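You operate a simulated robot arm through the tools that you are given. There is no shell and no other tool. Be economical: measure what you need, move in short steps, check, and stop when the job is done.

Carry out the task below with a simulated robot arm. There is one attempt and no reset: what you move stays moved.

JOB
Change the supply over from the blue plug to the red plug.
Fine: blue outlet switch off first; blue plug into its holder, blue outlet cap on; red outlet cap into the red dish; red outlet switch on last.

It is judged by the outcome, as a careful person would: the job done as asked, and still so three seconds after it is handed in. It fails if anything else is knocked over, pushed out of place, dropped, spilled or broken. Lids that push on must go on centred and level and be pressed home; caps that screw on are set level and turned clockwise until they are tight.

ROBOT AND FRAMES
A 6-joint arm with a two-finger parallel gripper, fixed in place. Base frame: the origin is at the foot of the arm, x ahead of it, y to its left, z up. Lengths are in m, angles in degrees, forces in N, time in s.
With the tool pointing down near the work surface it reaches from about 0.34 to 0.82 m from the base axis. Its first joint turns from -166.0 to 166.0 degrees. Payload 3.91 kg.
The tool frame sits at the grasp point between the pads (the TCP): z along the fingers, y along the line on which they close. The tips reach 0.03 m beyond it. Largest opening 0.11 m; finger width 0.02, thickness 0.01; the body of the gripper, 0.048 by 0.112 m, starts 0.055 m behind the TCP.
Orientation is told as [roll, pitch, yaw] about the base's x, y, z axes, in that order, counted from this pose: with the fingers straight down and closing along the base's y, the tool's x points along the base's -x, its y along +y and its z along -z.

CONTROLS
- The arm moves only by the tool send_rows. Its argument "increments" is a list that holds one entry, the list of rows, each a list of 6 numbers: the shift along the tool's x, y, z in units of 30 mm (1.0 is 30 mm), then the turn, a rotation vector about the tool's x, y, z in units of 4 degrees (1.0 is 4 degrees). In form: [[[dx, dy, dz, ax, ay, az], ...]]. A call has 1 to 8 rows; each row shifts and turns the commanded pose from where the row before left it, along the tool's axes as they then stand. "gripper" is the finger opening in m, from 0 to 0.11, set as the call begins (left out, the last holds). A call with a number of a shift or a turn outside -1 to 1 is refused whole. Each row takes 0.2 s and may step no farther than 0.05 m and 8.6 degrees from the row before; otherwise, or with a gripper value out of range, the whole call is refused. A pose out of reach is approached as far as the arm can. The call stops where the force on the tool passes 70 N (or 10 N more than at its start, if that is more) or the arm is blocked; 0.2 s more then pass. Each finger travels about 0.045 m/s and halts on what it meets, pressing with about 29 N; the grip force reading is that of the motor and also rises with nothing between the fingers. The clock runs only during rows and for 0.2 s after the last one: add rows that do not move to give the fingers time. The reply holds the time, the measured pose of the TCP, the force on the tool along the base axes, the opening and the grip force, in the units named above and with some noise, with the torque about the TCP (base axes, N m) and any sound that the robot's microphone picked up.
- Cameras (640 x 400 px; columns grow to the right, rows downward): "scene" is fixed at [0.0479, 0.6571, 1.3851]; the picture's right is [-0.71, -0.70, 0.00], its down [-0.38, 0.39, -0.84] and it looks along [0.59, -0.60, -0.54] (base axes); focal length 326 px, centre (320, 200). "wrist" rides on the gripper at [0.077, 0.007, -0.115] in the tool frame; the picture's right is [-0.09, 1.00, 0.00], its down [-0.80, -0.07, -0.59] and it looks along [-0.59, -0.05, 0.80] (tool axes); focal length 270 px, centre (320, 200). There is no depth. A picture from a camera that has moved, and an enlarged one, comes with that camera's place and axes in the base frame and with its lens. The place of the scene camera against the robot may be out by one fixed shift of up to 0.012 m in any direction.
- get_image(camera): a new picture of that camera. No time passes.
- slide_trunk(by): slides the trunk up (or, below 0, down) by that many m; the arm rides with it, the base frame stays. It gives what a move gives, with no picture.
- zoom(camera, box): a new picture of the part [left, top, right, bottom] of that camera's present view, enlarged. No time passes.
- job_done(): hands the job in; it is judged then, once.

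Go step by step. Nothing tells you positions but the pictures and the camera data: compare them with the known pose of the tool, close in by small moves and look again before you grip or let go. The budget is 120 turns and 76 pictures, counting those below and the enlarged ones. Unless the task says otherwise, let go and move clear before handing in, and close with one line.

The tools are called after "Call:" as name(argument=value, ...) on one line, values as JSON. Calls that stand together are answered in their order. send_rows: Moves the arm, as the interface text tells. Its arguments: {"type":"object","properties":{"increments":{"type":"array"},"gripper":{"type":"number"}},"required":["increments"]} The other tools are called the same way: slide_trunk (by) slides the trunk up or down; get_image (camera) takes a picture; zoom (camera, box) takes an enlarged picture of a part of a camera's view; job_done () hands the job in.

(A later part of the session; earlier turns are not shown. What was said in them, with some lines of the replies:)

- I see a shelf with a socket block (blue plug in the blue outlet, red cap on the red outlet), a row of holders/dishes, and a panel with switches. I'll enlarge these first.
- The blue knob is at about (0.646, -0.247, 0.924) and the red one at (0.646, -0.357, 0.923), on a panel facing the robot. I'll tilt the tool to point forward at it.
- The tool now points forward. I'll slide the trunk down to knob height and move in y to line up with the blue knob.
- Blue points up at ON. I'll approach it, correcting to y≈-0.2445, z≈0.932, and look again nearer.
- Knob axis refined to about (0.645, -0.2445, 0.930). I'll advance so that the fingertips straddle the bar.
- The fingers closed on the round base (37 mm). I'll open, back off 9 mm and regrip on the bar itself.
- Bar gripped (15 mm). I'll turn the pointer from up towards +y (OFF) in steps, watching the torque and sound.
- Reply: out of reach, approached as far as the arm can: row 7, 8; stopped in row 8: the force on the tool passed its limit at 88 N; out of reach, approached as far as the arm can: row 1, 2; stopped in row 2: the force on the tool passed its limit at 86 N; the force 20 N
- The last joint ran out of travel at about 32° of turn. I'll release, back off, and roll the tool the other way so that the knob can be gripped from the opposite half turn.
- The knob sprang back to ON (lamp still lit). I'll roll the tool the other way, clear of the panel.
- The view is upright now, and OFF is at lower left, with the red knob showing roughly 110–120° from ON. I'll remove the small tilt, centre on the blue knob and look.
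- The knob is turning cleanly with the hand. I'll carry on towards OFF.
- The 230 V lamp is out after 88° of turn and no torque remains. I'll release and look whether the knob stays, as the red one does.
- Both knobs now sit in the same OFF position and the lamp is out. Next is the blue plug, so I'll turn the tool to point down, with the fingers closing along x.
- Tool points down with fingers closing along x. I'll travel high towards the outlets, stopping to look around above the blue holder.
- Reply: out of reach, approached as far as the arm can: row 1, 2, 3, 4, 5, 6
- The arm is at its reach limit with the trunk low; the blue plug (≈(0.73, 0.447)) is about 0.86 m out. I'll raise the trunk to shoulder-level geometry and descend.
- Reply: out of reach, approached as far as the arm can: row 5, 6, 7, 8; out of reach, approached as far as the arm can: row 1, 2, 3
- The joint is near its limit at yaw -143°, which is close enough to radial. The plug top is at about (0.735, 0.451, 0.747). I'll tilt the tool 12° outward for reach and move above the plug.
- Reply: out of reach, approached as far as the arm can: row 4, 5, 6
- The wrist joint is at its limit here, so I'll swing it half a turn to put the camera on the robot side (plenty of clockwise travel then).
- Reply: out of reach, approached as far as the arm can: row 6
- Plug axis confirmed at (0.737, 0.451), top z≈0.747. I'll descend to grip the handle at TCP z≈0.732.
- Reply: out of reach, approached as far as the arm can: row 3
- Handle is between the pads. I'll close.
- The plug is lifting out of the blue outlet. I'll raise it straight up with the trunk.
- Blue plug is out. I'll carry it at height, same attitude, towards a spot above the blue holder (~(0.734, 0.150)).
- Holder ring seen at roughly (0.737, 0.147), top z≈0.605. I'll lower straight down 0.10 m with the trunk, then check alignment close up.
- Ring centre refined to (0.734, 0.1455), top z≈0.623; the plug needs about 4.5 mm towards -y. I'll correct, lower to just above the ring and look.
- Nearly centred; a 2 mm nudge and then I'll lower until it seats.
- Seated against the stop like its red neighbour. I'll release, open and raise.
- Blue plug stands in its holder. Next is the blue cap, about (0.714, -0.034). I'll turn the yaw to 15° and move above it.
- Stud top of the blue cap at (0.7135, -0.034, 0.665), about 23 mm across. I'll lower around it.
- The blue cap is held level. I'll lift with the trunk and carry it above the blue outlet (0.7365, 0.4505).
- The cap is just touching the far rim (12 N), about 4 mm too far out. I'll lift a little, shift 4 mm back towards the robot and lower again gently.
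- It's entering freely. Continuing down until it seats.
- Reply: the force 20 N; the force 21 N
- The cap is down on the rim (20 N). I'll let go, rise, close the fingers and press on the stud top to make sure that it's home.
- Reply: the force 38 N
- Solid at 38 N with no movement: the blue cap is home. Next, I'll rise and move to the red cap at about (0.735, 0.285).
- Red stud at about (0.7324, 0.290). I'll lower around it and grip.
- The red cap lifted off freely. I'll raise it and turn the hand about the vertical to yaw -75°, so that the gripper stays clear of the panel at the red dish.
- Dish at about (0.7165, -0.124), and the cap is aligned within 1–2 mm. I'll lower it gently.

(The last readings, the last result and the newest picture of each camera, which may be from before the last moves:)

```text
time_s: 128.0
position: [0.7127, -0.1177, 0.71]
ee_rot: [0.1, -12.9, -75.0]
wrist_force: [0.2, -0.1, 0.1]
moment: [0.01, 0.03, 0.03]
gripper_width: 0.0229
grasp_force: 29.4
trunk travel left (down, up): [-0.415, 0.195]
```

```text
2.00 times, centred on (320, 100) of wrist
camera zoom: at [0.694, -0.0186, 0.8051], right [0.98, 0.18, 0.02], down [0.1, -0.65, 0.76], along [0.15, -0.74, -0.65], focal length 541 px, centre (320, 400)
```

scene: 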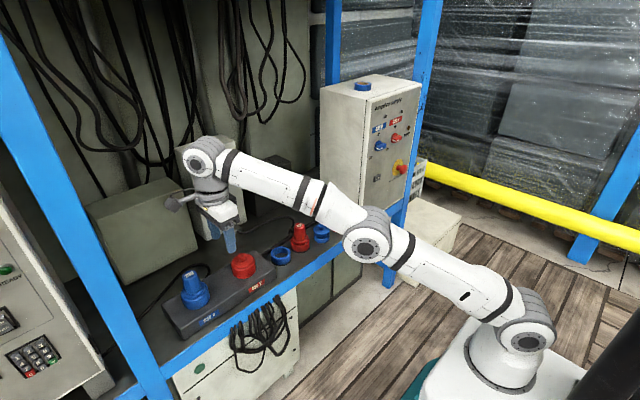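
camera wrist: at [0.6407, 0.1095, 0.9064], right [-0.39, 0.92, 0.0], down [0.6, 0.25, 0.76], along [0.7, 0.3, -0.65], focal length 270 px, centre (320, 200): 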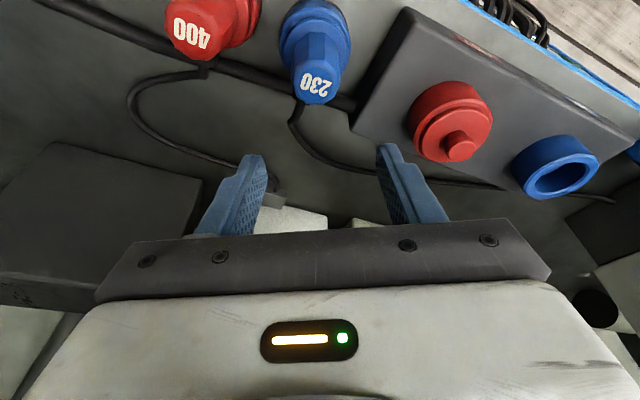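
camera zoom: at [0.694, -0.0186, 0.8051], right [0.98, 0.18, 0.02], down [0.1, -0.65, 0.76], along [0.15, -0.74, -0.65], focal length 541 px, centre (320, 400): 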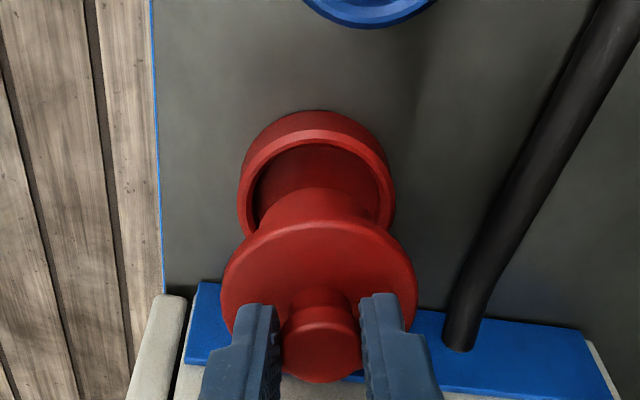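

Call:
send_rows(increments=[[[0.05, 0.06, -0.01, 0, 0, 0], [0.06, 0, 0.26, 0, 0, 0], [0.06, 0, 0.26, 0, 0, 0], [0, 0, 0, 0, 0, 0]]])

Call:
send_rows(increments=[[[0.03, 0, 0.13, 0, 0, 0], [0, 0, 0, 0, 0, 0]]])

Call:
send_rows(increments=[[[0.03, 0, 0.13, 0, 0, 0], [0, 0, 0, 0, 0, 0]]])

Call:
send_rows(increments=[[[0.02, 0, 0.1, 0, 0, 0], [0, 0, 0, 0, 0, 0]]])

```text
time_s: 129.0
position: [0.7144, -0.1162, 0.6931]
ee_rot: [0.1, -12.9, -75.0]
wrist_force: [0.1, -0.8, 0.0]
moment: [0.0, 0.02, 0.01]
gripper_width: 0.023
grasp_force: 28.9
trunk travel left (down, up): [-0.415, 0.195]
```

```text
time_s: 129.6
position: [0.7126, -0.1152, 0.6887]
ee_rot: [0.1, -13.0, -75.0]
wrist_force: [0.1, 0.3, -0.1]
moment: [0.0, 0.01, -0.01]
gripper_width: 0.0231
grasp_force: 29.5
trunk travel left (down, up): [-0.415, 0.195]
```

```text
time_s: 130.2
position: [0.7129, -0.1154, 0.6846]
ee_rot: [0.1, -12.9, -74.9]
wrist_force: [0.3, 0.2, 0.7]
moment: [0.0, 0.02, -0.01]
gripper_width: 0.023
grasp_force: 28.7
trunk travel left (down, up): [-0.415, 0.195]
```

```text
time_s: 130.8
position: [0.7151, -0.1154, 0.6818]
ee_rot: [0.1, -12.9, -75.1]
wrist_force: [-0.3, -0.1, 0.3]
moment: [0.0, 0.01, 0.01]
gripper_width: 0.0226
grasp_force: 29.3
trunk travel left (down, up): [-0.415, 0.195]
```

Call:
send_rows(increments=[[[0.015, 0, 0.067, 0, 0, 0], [0, 0, 0, 0, 0, 0]]])

Call:
send_rows(increments=[[[0.015, 0, 0.067, 0, 0, 0], [0, 0, 0, 0, 0, 0]]])

Call:
zoom(camera="wrist", box=[160, 20, 480, 220])

```text
time_s: 131.4
position: [0.715, -0.1174, 0.6812]
ee_rot: [0.2, -12.9, -75.0]
wrist_force: [0.0, 0.8, -0.7]
moment: [-0.01, 0.0, -0.02]
gripper_width: 0.023
grasp_force: 28.9
trunk travel left (down, up): [-0.415, 0.195]
```

```text
time_s: 132.0
position: [0.7156, -0.1152, 0.679]
ee_rot: [0.3, -12.9, -75.1]
wrist_force: [-1.8, -0.7, 9.0]
moment: [-0.11, -0.05, -0.01]
gripper_width: 0.0231
grasp_force: 29.0
trunk travel left (down, up): [-0.415, 0.195]
```

```text
2.00 times, centred on (320, 120) of wrist
camera zoom: at [0.6954, -0.0172, 0.7746], right [0.98, 0.18, 0.02], down [0.1, -0.64, 0.76], along [0.15, -0.74, -0.65], focal length 541 px, centre (320, 360)
```

zoom: 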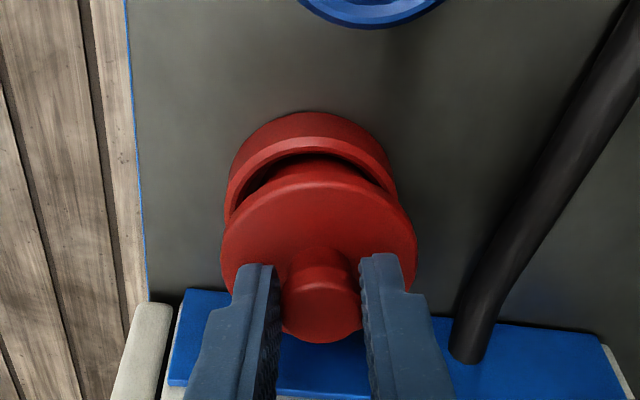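

The red cap is seated at the same height as the blue one was in its dish. I'll release, rise and go to the red plug at about (0.738, 0.058).

Call:
send_rows(increments=[[[0, 0, 0, 0, 0, 0], [0, 0, 0, 0, 0, 0], [-0.11, 0, -0.49, 0, 0, 0], [-0.22, 0, -0.97, 0, 0, 0], [-0.22, 0, -0.97, 0, 0, 0], [-0.22, 0, -0.97, 0, 0, 0], [-0.11, 0, -0.49, 0, 0, 0]]], gripper=0.05)

Call:
send_rows(increments=[[[0.877, 0.377, -0.2, 0, 0, 0], [0.877, 0.377, -0.2, 0, 0, 0], [0.877, 0.377, -0.2, 0, 0, 0], [0.877, 0.377, -0.2, 0, 0, 0], [0.877, 0.377, -0.2, 0, 0, 0], [0.877, 0.377, -0.2, 0, 0, 0], [0, 0, 0, 0, 0, 0]]], gripper=0.075)

Call:
get_image(camera="wrist")

```text
time_s: 133.6
position: [0.7134, -0.1179, 0.7978]
ee_rot: [0.1, -12.8, -75.0]
wrist_force: [0.4, 0.1, 0.0]
moment: [0.02, -0.01, 0.02]
gripper_width: 0.0498
grasp_force: 0.1
trunk travel left (down, up): [-0.415, 0.195]
```

```text
time_s: 135.2
position: [0.7383, 0.0568, 0.7976]
ee_rot: [0.1, -12.9, -75.0]
wrist_force: [0.4, 0.0, 0.4]
moment: [0.01, 0.03, -0.03]
gripper_width: 0.0752
grasp_force: 0.1
trunk travel left (down, up): [-0.415, 0.195]
```

```text
18 pictures are left
camera wrist: at [0.7187, 0.1569, 0.893], right [0.98, 0.18, 0.02], down [0.1, -0.64, 0.76], along [0.15, -0.74, -0.65], focal length 270 px, centre (320, 200)
```

wrist: 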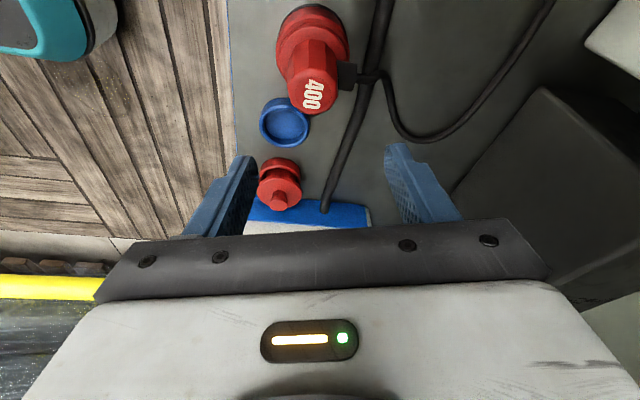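

The red plug axis is at about (0.737, 0.056), with a cable stub beside its flange, so I'll grip a little higher (TCP z≈0.70).

Call:
send_rows(increments=[[[0.21, -0.05, 0.785, 0, 0, 0], [0.21, 0, 0.785, 0, 0, 0], [0.21, 0, 0.785, 0, 0, 0], [0.21, 0, 0.785, 0, 0, 0], [0, 0, 0, 0, 0, 0]]], gripper=0.07)

Call:
zoom(camera="wrist", box=[160, 40, 480, 240])

```text
time_s: 136.4
position: [0.7363, 0.059, 0.6978]
ee_rot: [0.0, -12.9, -75.0]
wrist_force: [0.5, -0.9, 0.0]
moment: [-0.01, -0.03, -0.01]
gripper_width: 0.0701
grasp_force: 0.0
trunk travel left (down, up): [-0.415, 0.195]
```

```text
2.00 times, centred on (320, 140) of wrist
camera zoom: at [0.7165, 0.1583, 0.7931], right [0.98, 0.18, 0.02], down [0.1, -0.64, 0.76], along [0.15, -0.74, -0.65], focal length 541 px, centre (320, 320)
```

zoom: 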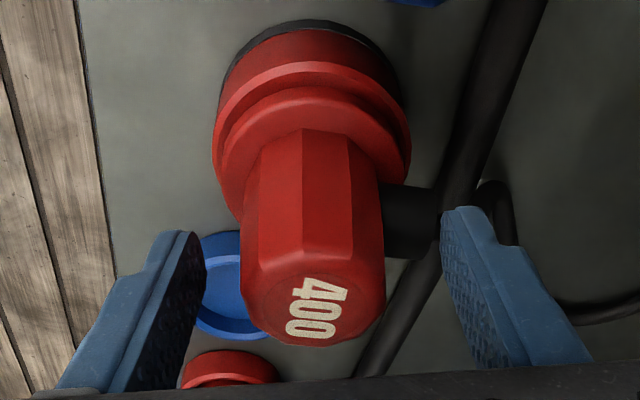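

The cable stub sits just below the right fingertip. I'll go up 6 mm and centre by 3 mm before closing.

Call:
send_rows(increments=[[[-0.045, -0.1, -0.195, 0, 0, 0], [0, 0, 0, 0, 0, 0]]])

Call:
send_rows(increments=[[[0, 0, 0, 0, 0, 0], [0, 0, 0, 0, 0, 0], [0, 0, 0, 0, 0, 0], [0, 0, 0, 0, 0, 0]]], gripper=0.0)

Call:
zoom(camera="wrist", box=[160, 40, 480, 240])

```text
time_s: 137.0
position: [0.7332, 0.0596, 0.7054]
ee_rot: [0.1, -12.9, -75.0]
wrist_force: [-1.4, -0.2, 0.4]
moment: [0.02, 0.01, -0.02]
gripper_width: 0.0701
grasp_force: 0.1
trunk travel left (down, up): [-0.415, 0.195]
```

```text
time_s: 138.0
position: [0.733, 0.0587, 0.7044]
ee_rot: [0.0, -12.9, -75.0]
wrist_force: [0.6, -0.8, 1.3]
moment: [0.0, -0.03, -0.01]
gripper_width: 0.0394
grasp_force: 29.4
trunk travel left (down, up): [-0.415, 0.195]
```

```text
2.00 times, centred on (320, 140) of wrist
camera zoom: at [0.7136, 0.1583, 0.7995], right [0.98, 0.18, 0.02], down [0.1, -0.64, 0.76], along [0.15, -0.74, -0.65], focal length 541 px, centre (320, 320)
```

zoom: 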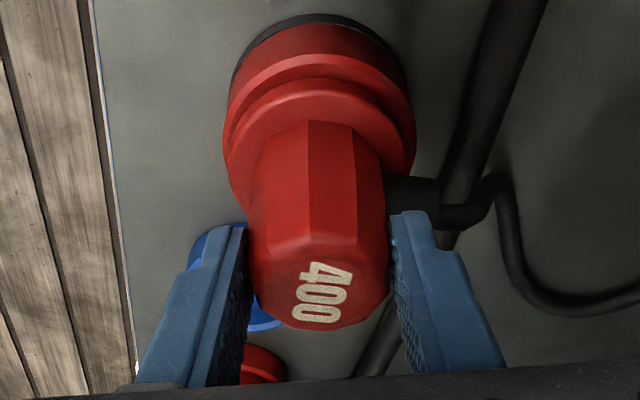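

Call:
send_rows(increments=[[[-0.075, 0, -0.325, 0, 0, 0], [-0.075, 0, -0.325, 0, 0, 0], [0, 0, 0, 0, 0, 0]]])

Call:
slide_trunk(by=0.13)

```text
time_s: 138.8
position: [0.7325, 0.0595, 0.7253]
ee_rot: [-0.1, -12.9, -75.0]
wrist_force: [0.1, 0.3, -1.4]
moment: [0.0, 0.01, 0.02]
gripper_width: 0.0395
grasp_force: 28.7
trunk travel left (down, up): [-0.415, 0.195]
```

```text
time_s: 140.3
position: [0.733, 0.0594, 0.8551]
ee_rot: [0.1, -13.0, -75.1]
wrist_force: [0.3, -0.2, -0.8]
moment: [0.0, 0.0, -0.01]
gripper_width: 0.0398
grasp_force: 29.2
trunk travel left (down, up): [-0.545, 0.065]
```

Call:
send_rows(increments=[[[0.919, 0.246, -0.211, 0, 0, 0], [0.919, 0.246, -0.211, 0, 0, 0], [0.919, 0.246, -0.211, 0, 0, 0], [0.919, 0.246, -0.211, 0, 0, 0], [0.919, 0.246, -0.211, 0, 0, 0], [0.919, 0.246, -0.211, 0, 0, 0], [0.919, 0.246, -0.211, 0, 0, 0], [0.919, 0.246, -0.211, 0, 0, 0]]])

Call:
slide_trunk(by=-0.05)

Call:
zoom(camera="wrist", box=[160, 0, 480, 200])

```text
time_s: 142.2
position: [0.7296, 0.2955, 0.8527]
ee_rot: [0.2, -12.9, -75.0]
wrist_force: [-0.3, 0.4, -1.8]
moment: [0.01, 0.02, 0.03]
gripper_width: 0.0393
grasp_force: 28.9
trunk travel left (down, up): [-0.545, 0.065]
```

```text
time_s: 143.1
position: [0.73, 0.2964, 0.8044]
ee_rot: [0.1, -12.9, -75.0]
wrist_force: [0.7, -0.3, -1.1]
moment: [-0.03, -0.02, -0.02]
gripper_width: 0.0398
grasp_force: 29.0
trunk travel left (down, up): [-0.495, 0.115]
```

```text
2.00 times, centred on (320, 100) of wrist
camera zoom: at [0.7114, 0.3941, 0.8986], right [0.98, 0.18, 0.02], down [0.1, -0.64, 0.76], along [0.15, -0.74, -0.65], focal length 541 px, centre (320, 400)
```

zoom: 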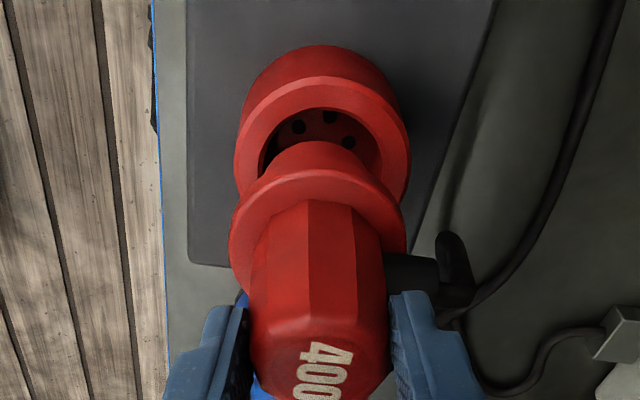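

Plug and red outlet are aligned within about 1 mm. I'll lower in steps.

Call:
send_rows(increments=[[[0.05, 0.01, 0.21, 0, 0, 0], [0.05, 0.01, 0.21, 0, 0, 0], [0.05, 0.01, 0.21, 0, 0, 0], [0, 0, 0, 0, 0, 0]]])

Call:
zoom(camera="wrist", box=[160, 0, 480, 200])

```text
time_s: 144.1
position: [0.7321, 0.2962, 0.7833]
ee_rot: [0.1, -12.9, -74.9]
wrist_force: [-0.3, 0.0, -1.5]
moment: [0.0, 0.02, 0.01]
gripper_width: 0.0395
grasp_force: 28.9
trunk travel left (down, up): [-0.495, 0.115]
```

```text
2.00 times, centred on (320, 100) of wrist
camera zoom: at [0.7128, 0.3945, 0.8783], right [0.98, 0.18, 0.02], down [0.1, -0.65, 0.76], along [0.15, -0.74, -0.65], focal length 541 px, centre (320, 400)
```

zoom: 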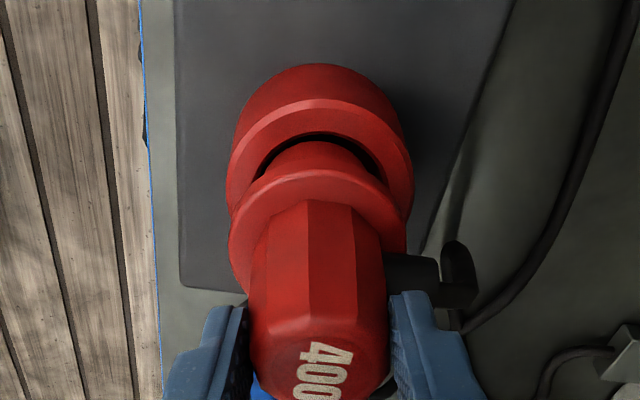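

Call:
send_rows(increments=[[[0.04, 0, 0.16, 0, 0, 0], [0.04, 0, 0.16, 0, 0, 0], [0, 0, 0, 0, 0, 0]]])

Call:
send_rows(increments=[[[0.04, 0, 0.16, 0, 0, 0], [0.04, 0, 0.16, 0, 0, 0], [0, 0, 0, 0, 0, 0]]])

Call:
send_rows(increments=[[[0.04, 0, 0.16, 0, 0, 0], [0, 0, 0, 0, 0, 0]]])

```text
time_s: 144.9
position: [0.7307, 0.2967, 0.774]
ee_rot: [0.1, -12.9, -74.9]
wrist_force: [0.4, -0.5, -1.6]
moment: [0.02, 0.05, 0.02]
gripper_width: 0.0395
grasp_force: 28.8
trunk travel left (down, up): [-0.495, 0.115]
```

```text
time_s: 145.7
position: [0.7313, 0.2968, 0.765]
ee_rot: [0.1, -13.0, -74.9]
wrist_force: [-0.8, 0.6, -1.5]
moment: [0.02, 0.02, 0.0]
gripper_width: 0.0396
grasp_force: 28.7
trunk travel left (down, up): [-0.495, 0.115]
```

```text
time_s: 146.3
position: [0.7305, 0.2958, 0.7603]
ee_rot: [0.1, -12.9, -75.0]
wrist_force: [0.7, -0.1, -1.6]
moment: [-0.02, 0.0, 0.01]
gripper_width: 0.0396
grasp_force: 28.6
trunk travel left (down, up): [-0.495, 0.115]
```

Call:
send_rows(increments=[[[0.03, 0, 0.13, 0, 0, 0], [0, 0, 0, 0, 0, 0]]])

Call:
send_rows(increments=[[[0.015, 0, 0.067, 0, 0, 0], [0, 0, 0, 0, 0, 0]]])

Call:
send_rows(increments=[[[0.015, 0, 0.067, 0, 0, 0], [0, 0, 0, 0, 0, 0]]])

```text
time_s: 146.9
position: [0.7305, 0.2959, 0.7536]
ee_rot: [0.1, -12.9, -75.0]
wrist_force: [3.2, -1.5, -1.0]
moment: [-0.09, -0.23, 0.03]
gripper_width: 0.0398
grasp_force: 29.4
trunk travel left (down, up): [-0.495, 0.115]
```

```text
time_s: 147.5
position: [0.7302, 0.2968, 0.7544]
ee_rot: [0.4, -12.9, -75.0]
wrist_force: [4.2, 0.2, 8.1]
moment: [-0.09, -0.26, 0.0]
gripper_width: 0.0397
grasp_force: 29.3
trunk travel left (down, up): [-0.495, 0.115]
```

```text
time_s: 148.1
position: [0.7304, 0.2965, 0.7552]
ee_rot: [0.5, -12.7, -75.0]
wrist_force: [5.0, 1.3, 20.1]
moment: [-0.16, -0.21, -0.09]
gripper_width: 0.0397
grasp_force: 29.1
trunk travel left (down, up): [-0.495, 0.115]
```

It bottomed at TCP z≈0.754, exactly the expected seated height. I'll release, rise and press on its top with closed fingers to be sure.

Call:
send_rows(increments=[[[0, 0, 0, 0, 0, 0], [0, 0, 0, 0, 0, 0], [0, 0, 0, 0, 0, 0], [-0.15, 0, -0.65, 0, 0, 0], [-0.15, 0, -0.65, 0, 0, 0], [0, 0, 0, 0, 0, 0]]], gripper=0.065)

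Call:
send_rows(increments=[[[0, 0, 0, 0, 0, 0], [0, 0, 0, 0, 0, 0], [0, 0, 0, 0, 0, 0], [0, 0, 0, 0, 0, 0], [0, 0, 0, 0, 0, 0], [0, 0, 0, 0, 0, 0], [0, 0, 0, 0, 0, 0], [0, 0, 0, 0, 0, 0]]], gripper=0.0)

Call:
zoom(camera="wrist", box=[160, 20, 480, 220])

```text
time_s: 149.5
position: [0.7288, 0.2952, 0.7912]
ee_rot: [0.0, -12.9, -75.0]
wrist_force: [-0.7, 0.4, -0.3]
moment: [0.0, 0.03, 0.0]
gripper_width: 0.0648
grasp_force: 0.0
trunk travel left (down, up): [-0.495, 0.115]
```

```text
time_s: 151.3
position: [0.7314, 0.2963, 0.7912]
ee_rot: [0.1, -12.9, -75.0]
wrist_force: [-0.1, 0.1, 0.5]
moment: [-0.03, 0.0, 0.02]
gripper_width: 0.0
grasp_force: 29.5
trunk travel left (down, up): [-0.495, 0.115]
```

```text
2.00 times, centred on (320, 120) of wrist
camera zoom: at [0.7117, 0.3952, 0.8864], right [0.98, 0.18, 0.02], down [0.1, -0.64, 0.76], along [0.15, -0.74, -0.65], focal length 541 px, centre (320, 360)
```

zoom: 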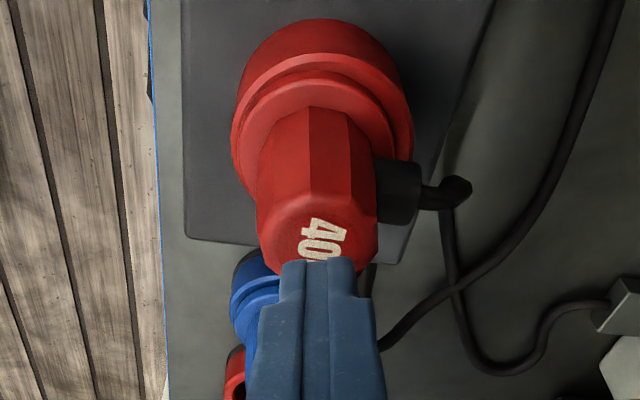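

Call:
send_rows(increments=[[[0.06, 0, 0.26, 0, 0, 0], [0.04, 0, 0.16, 0, 0, 0], [0.015, 0, 0.067, 0, 0, 0], [0, 0, 0, 0, 0, 0]]])

Call:
send_rows(increments=[[[0.015, 0, 0.067, 0, 0, 0], [0.015, 0, 0.067, 0, 0, 0], [0, 0, 0, 0, 0, 0]]])

```text
time_s: 152.3
position: [0.7301, 0.296, 0.7808]
ee_rot: [0.5, -12.8, -75.0]
wrist_force: [-0.2, 0.5, 21.5]
moment: [0.1, 0.0, 0.01]
gripper_width: 0.0001
grasp_force: 29.1
trunk travel left (down, up): [-0.495, 0.115]
```

```text
time_s: 153.1
position: [0.7302, 0.2953, 0.7802]
ee_rot: [0.7, -12.9, -75.1]
wrist_force: [0.8, 4.7, 41.6]
moment: [0.25, 0.0, 0.04]
gripper_width: 0.0001
grasp_force: 29.4
trunk travel left (down, up): [-0.495, 0.115]
```

The red plug is home (41 N, no movement). I'll rise, level the hand and travel clear towards the panel.

Call:
send_rows(increments=[[[-0.22, 0, -0.97, 0, 0, 0], [-0.22, 0, -0.97, 0, 0, 0], [-0.22, 0, -0.97, 0, 0, 0], [0, 0, 0, 0, 1, 0], [0, 0, 0, 0, 1, 0], [0, 0, 0, 0, 1, 0], [0, 0, 0, 0, 0.25, 1], [0, 0, 0, 0, 0, 1]]])

Call:
send_rows(increments=[[[0, 0, 0, 0, 0, 1], [0, 0, 0, 0, 0, 0.75], [0, -1, -0.3, 0, 0, 0], [0, -1, -0.3, 0, 0, 0], [-1, -1, -0.3, 0, 0, 0], [-1, -1, -0.3, 0, 0, 0], [-1, -1, -0.3, 0, 0, 0], [-1, -1, -0.3, 0, 0, 0]]], gripper=0.05)

Call:
send_rows(increments=[[[-1, -1, 0, 0, 0, 0], [-1, -1, 0, 0, 0, 0], [-1, -1, 0, 0, 0, 0], [-1, 0, 0, 0, 0, 0], [-1, 0, 0, 0, 0, 0], [-1, 0, 0, 0, 0, 0], [-1, 0, 0, 0, 0, 0], [-1, 0, 0, 0, 0, 0]]])

Call:
zoom(camera="scene", box=[150, 190, 370, 330])

```text
time_s: 154.9
position: [0.7317, 0.2936, 0.8619]
ee_rot: [0.1, 0.2, -82.9]
wrist_force: [0.4, 0.5, 0.0]
moment: [-0.02, -0.02, -0.02]
gripper_width: 0.0001
grasp_force: 29.0
trunk travel left (down, up): [-0.495, 0.115]
```

```text
time_s: 156.7
position: [0.5508, 0.1742, 0.9141]
ee_rot: [0.3, 0.2, -89.9]
wrist_force: [0.1, -0.2, 0.6]
moment: [0.02, 0.01, 0.01]
gripper_width: 0.05
grasp_force: 0.2
trunk travel left (down, up): [-0.495, 0.115]
```

```text
time_s: 158.5
position: [0.4618, -0.0642, 0.9155]
ee_rot: [0.1, 0.2, -90.0]
wrist_force: [0.2, -0.7, 1.0]
moment: [0.02, 0.0, -0.01]
gripper_width: 0.0501
grasp_force: 0.1
trunk travel left (down, up): [-0.495, 0.115]
```

```text
2.86 times, centred on (260, 260) of scene
camera zoom: at [0.0479, 0.6571, 1.3851], right [-0.71, -0.7, 0.0], down [-0.38, 0.39, -0.84], along [0.59, -0.6, -0.54], focal length 932 px, centre (491, 29)
```

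zoom: 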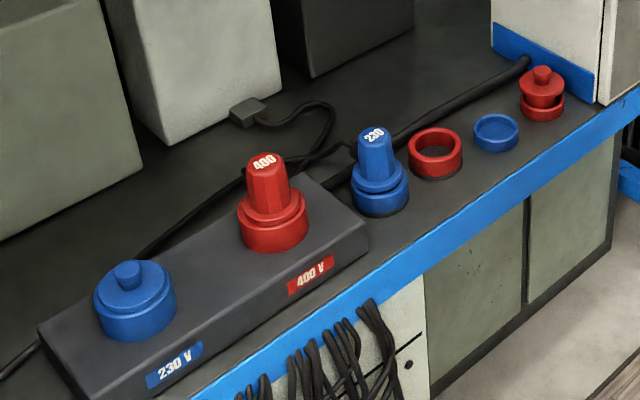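

Shelf is as it should be. I'll go on to the red knob at about (0.645, -0.352, 0.930), restoring the low trunk position used earlier for the panel.

Call:
send_rows(increments=[[[-1, 0, -1, 0, 0, 0], [-1, 0, -1, 0, 0, 0], [-1, 0, -1, 0, 0, 0], [-1, 0, -1, 0, 0, 0], [-1, 0, -1, 0, 0, 0], [-1, 0, -1, 0, 0, 0], [-1, 0, -1, 0, 0, 0], [-1, 0, -1, 0, 0, 0]]])

Call:
send_rows(increments=[[[-0.8, 0, -1, 0, 0, 0], [-0.8, 0, -1, 0, 0, 0], [0, 0, 0, 0, 0, 0]]])

Call:
slide_trunk(by=-0.285)

Call:
send_rows(increments=[[[0, 0, 0, -1, 0, 0], [0, 0, 0, -1, 0, 0], [0, 0, 0, -1, 0, 0], [0, 0, 0, -1, 0, 0], [0, 0, 0, -1, 0, 0], [0, 0, 0, -1, 0, 0], [0, 0, 0, -1, 0, 0], [0, 0, 0, -1, 0, 0]]])

Call:
send_rows(increments=[[[0, 0, 0, -1, 0, 0], [0, 0, 0, -1, 0, 0], [0, 0, 0, -1, 0, 0], [0, 0, 0, -1, 0, 0], [0, 0, 0, -1, 0, 0], [0, 0, 0, -1, 0, 0], [0, 0, 0, -1, 0, 0], [0, 0, 0, -1, 0, 0]]])

Call:
send_rows(increments=[[[0, 0, 0, -1, 0, 0], [0, 0, 0, -1, 0, 0], [0, 0, 0, -1, 0, 0], [0, 0, 0, -1, 0, 0], [0, 0, 0, -1, 0, 0], [0, 0, 0, -1, 0, 0], [0, 0, 0, -0.5, 0, 0], [0, 0, 0, 0, 0, 0]]])

Call:
get_image(camera="wrist")

```text
time_s: 160.3
position: [0.4604, -0.3069, 1.1564]
ee_rot: [0.1, 0.2, -90.0]
wrist_force: [0.4, -0.3, 0.0]
moment: [-0.03, -0.01, 0.02]
gripper_width: 0.0502
grasp_force: 0.1
trunk travel left (down, up): [-0.495, 0.115]
```

```text
time_s: 161.1
position: [0.461, -0.3548, 1.2143]
ee_rot: [0.2, 0.3, -90.0]
wrist_force: [0.0, 0.3, -0.3]
moment: [-0.01, 0.01, 0.03]
gripper_width: 0.0499
grasp_force: 0.1
trunk travel left (down, up): [-0.495, 0.115]
```

```text
time_s: 163.9
position: [0.4603, -0.3531, 0.9292]
ee_rot: [0.1, 0.2, -90.0]
wrist_force: [0.5, -0.1, 0.2]
moment: [0.01, -0.04, 0.02]
gripper_width: 0.0501
grasp_force: 0.0
trunk travel left (down, up): [-0.21, 0.4]
```

```text
time_s: 165.8
position: [0.4593, -0.3533, 0.9312]
ee_rot: [32.1, 0.1, -90.0]
wrist_force: [-0.3, -0.4, 0.1]
moment: [0.0, 0.01, -0.01]
gripper_width: 0.0503
grasp_force: 0.1
trunk travel left (down, up): [-0.21, 0.4]
```

```text
time_s: 167.6
position: [0.4612, -0.3527, 0.931]
ee_rot: [64.2, 0.1, -89.9]
wrist_force: [-0.5, 0.7, 0.3]
moment: [0.01, -0.01, -0.01]
gripper_width: 0.0501
grasp_force: 0.0
trunk travel left (down, up): [-0.21, 0.4]
```

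```text
time_s: 169.3
position: [0.4595, -0.3539, 0.929]
ee_rot: [90.1, 0.1, -90.0]
wrist_force: [0.3, 0.0, 0.2]
moment: [0.0, -0.01, 0.0]
gripper_width: 0.0502
grasp_force: 0.1
trunk travel left (down, up): [-0.21, 0.4]
```

```text
11 pictures are left
camera wrist: at [0.3467, -0.2763, 0.9362], right [0.0, -0.09, 1.0], down [-0.59, -0.8, -0.07], along [0.8, -0.59, -0.05], focal length 270 px, centre (320, 200)
```

wrist: 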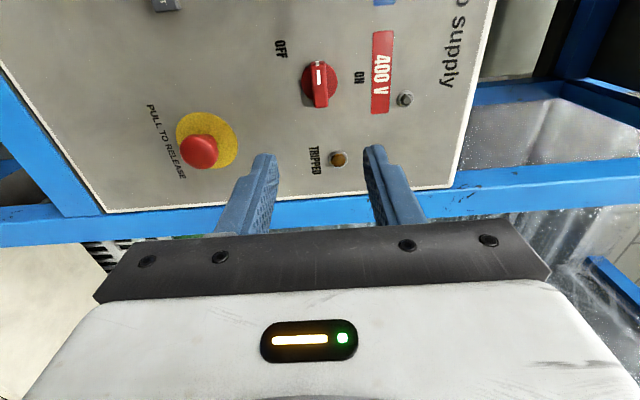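

Red knob's axis at about y=-0.348, z=0.930, with the bar horizontal (OFF). I'll approach.

Call:
send_rows(increments=[[[0.17, 0.02, 0.8, 0, 0, 0], [0, 0, 0.8, 0, 0, 0], [0, 0, 0.8, 0, 0, 0], [0, 0, 0.8, 0, 0, 0], [0, 0, 0.8, 0, 0, 0], [0, 0, 0, 0, 0, 0]]])

Call:
zoom(camera="wrist", box=[160, 40, 480, 240])

```text
time_s: 170.8
position: [0.5801, -0.3477, 0.9295]
ee_rot: [90.1, 0.2, -89.9]
wrist_force: [-1.3, -0.3, -0.1]
moment: [-0.01, 0.02, 0.03]
gripper_width: 0.0502
grasp_force: 0.1
trunk travel left (down, up): [-0.21, 0.4]
```

```text
2.00 times, centred on (320, 140) of wrist
camera zoom: at [0.4654, -0.2708, 0.9358], right [0.0, -0.09, 1.0], down [-0.59, -0.8, -0.07], along [0.8, -0.59, -0.05], focal length 541 px, centre (320, 320)
```

zoom: 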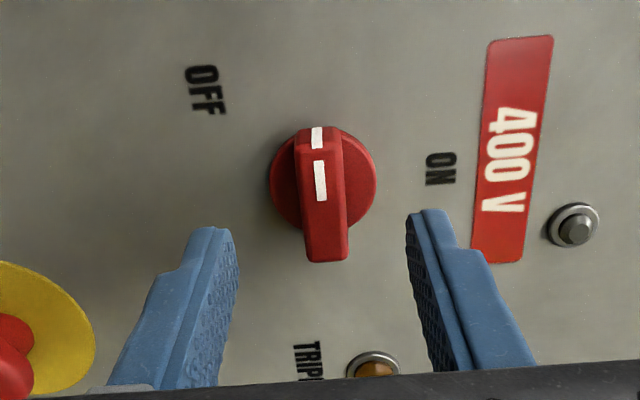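

Centred. I'll advance to TCP x≈0.611 and grip the bar.

Call:
send_rows(increments=[[[0, 0, 0.5, 0, 0, 0], [0, 0, 0.52, 0, 0, 0], [0, 0, 0, 0, 0, 0]]])

Call:
send_rows(increments=[[[0, 0, 0, 0, 0, 0], [0, 0, 0, 0, 0, 0], [0, 0, 0, 0, 0, 0], [0, 0, 0, 0, 0, 0], [0, 0, 0, 0, 0, 0]]], gripper=0.0)

```text
time_s: 171.6
position: [0.6114, -0.3478, 0.9297]
ee_rot: [90.2, 0.3, -89.9]
wrist_force: [-0.7, 0.5, 0.8]
moment: [-0.02, 0.0, 0.0]
gripper_width: 0.0502
grasp_force: 0.1
trunk travel left (down, up): [-0.21, 0.4]
```

```text
time_s: 172.8
position: [0.6112, -0.3477, 0.9298]
ee_rot: [90.2, 0.2, -90.0]
wrist_force: [4.9, -3.3, 6.4]
moment: [0.01, 0.1, 0.0]
gripper_width: 0.015
grasp_force: 45.0
trunk travel left (down, up): [-0.21, 0.4]
```

Bar gripped (15 mm). I'll turn it clockwise by 90° to ON.

Call:
send_rows(increments=[[[0, 0, 0, 0, 0, 1], [0, 0, 0, 0, 0, 1], [0, 0, 0, 0, 0, 1], [0, 0, 0, 0, 0, 1], [0, 0, 0, 0, 0, 1], [0, 0, 0, 0, 0, 1], [0, 0, 0, 0, 0, 1], [0, 0, 0, 0, 0, 1]]])

Call:
send_rows(increments=[[[0, 0, 0, 0, 0, 1], [0, 0, 0, 0, 0, 1], [0, 0, 0, 0, 0, 1], [0, 0, 0, 0, 0, 1], [0, 0, 0, 0, 0, 1], [0, 0, 0, 0, 0, 1], [0, 0, 0, 0, 0, 1], [0, 0, 0, 0, 0, 1]]])

Call:
send_rows(increments=[[[0, 0, 0, 0, 0, 1], [0, 0, 0, 0, 0, 1], [0, 0, 0, 0, 0, 1], [0, 0, 0, 0, 0, 1], [0, 0, 0, 0, 0, 1], [0, 0, 0, 0, 0, 1], [0, 0, 0, 0, 0, 0.5], [0, 0, 0, 0, 0, 0]]])

Call:
get_image(camera="wrist")

```text
time_s: 174.6
position: [0.6115, -0.3474, 0.9279]
ee_rot: [90.0, 32.3, -89.9]
wrist_force: [-5.7, 8.2, -9.5]
moment: [-0.07, 0.25, -0.06]
gripper_width: 0.0147
grasp_force: 44.9
trunk travel left (down, up): [-0.21, 0.4]
```

```text
time_s: 176.3
position: [0.6106, -0.3462, 0.9285]
ee_rot: [89.6, 64.3, -90.2]
wrist_force: [-15.9, 21.6, -27.8]
moment: [-0.05, -0.19, 0.57]
gripper_width: 0.0149
grasp_force: 44.5
trunk travel left (down, up): [-0.21, 0.4]
```

```text
time_s: 178.2
position: [0.6102, -0.3463, 0.9275]
ee_rot: [-32.6, 89.8, 147.6]
wrist_force: [-16.5, 30.0, -26.7]
moment: [-0.24, 0.71, 0.37]
gripper_width: 0.015
grasp_force: 45.3
trunk travel left (down, up): [-0.21, 0.4]
```

```text
9 pictures are left
camera wrist: at [0.4973, -0.3527, 1.0055], right [0.0, -1.0, -0.09], down [-0.6, 0.07, -0.8], along [0.8, 0.06, -0.6], focal length 270 px, centre (320, 200)
```

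wrist: 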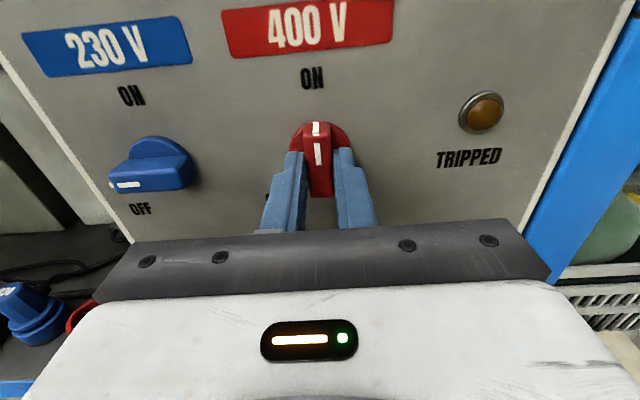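

The pointer is up at ON. I'll release, back off and look at the lamp.

Call:
send_rows(increments=[[[0, 0, 0, 0, 0, 0], [0, 0, 0, 0, 0, 0], [0, 0, 0, 0, 0, 0], [0, 0, -0.8, 0, 0, 0], [0, 0, -0.8, 0, 0, 0], [0, 0, -0.8, 0, 0, 0], [0, 0, -0.8, 0, 0, 0], [0, 0, -0.8, 0, 0, 0]]], gripper=0.05)

Call:
get_image(camera="wrist")

Call:
zoom(camera="scene", box=[310, 70, 450, 200])

```text
time_s: 179.9
position: [0.4909, -0.349, 0.9291]
ee_rot: [-123.7, 89.8, 56.3]
wrist_force: [0.6, -1.0, -1.0]
moment: [-0.03, -0.01, 0.02]
gripper_width: 0.0499
grasp_force: 0.1
trunk travel left (down, up): [-0.21, 0.4]
```

```text
8 pictures are left
camera wrist: at [0.3772, -0.3559, 1.0057], right [0.0, -1.0, -0.09], down [-0.59, 0.07, -0.8], along [0.81, 0.05, -0.59], focal length 270 px, centre (320, 200)
```

wrist: 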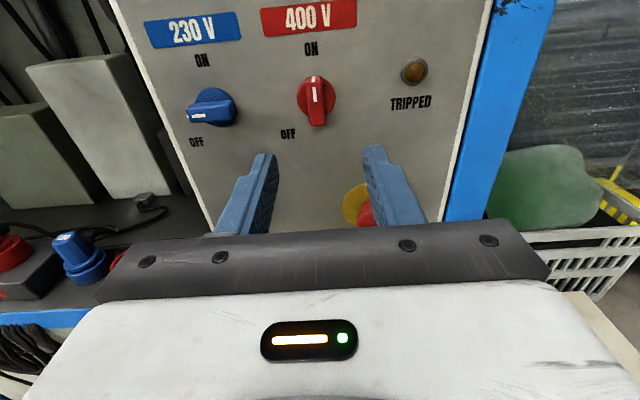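

```text
3.08 times, centred on (380, 135) of scene
camera zoom: at [0.0479, 0.6571, 1.3851], right [-0.71, -0.7, 0.0], down [-0.38, 0.39, -0.84], along [0.59, -0.6, -0.54], focal length 1004 px, centre (135, 400)
```

zoom: 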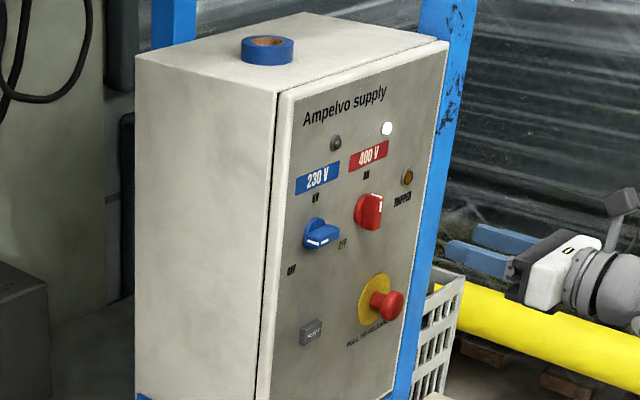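

The 400 V lamp is lit, the 230 V lamp is out and TRIPPED is dark. Plugs and caps are in place and the arm is clear, so I'm handing in.

Call:
job_done()

```text
The job is handed in.
```

The supply is changed over from blue to red: the 400 V lamp is lit, the 230 V lamp is out, the plugs and caps are where you asked, and the arm is clear of everything.
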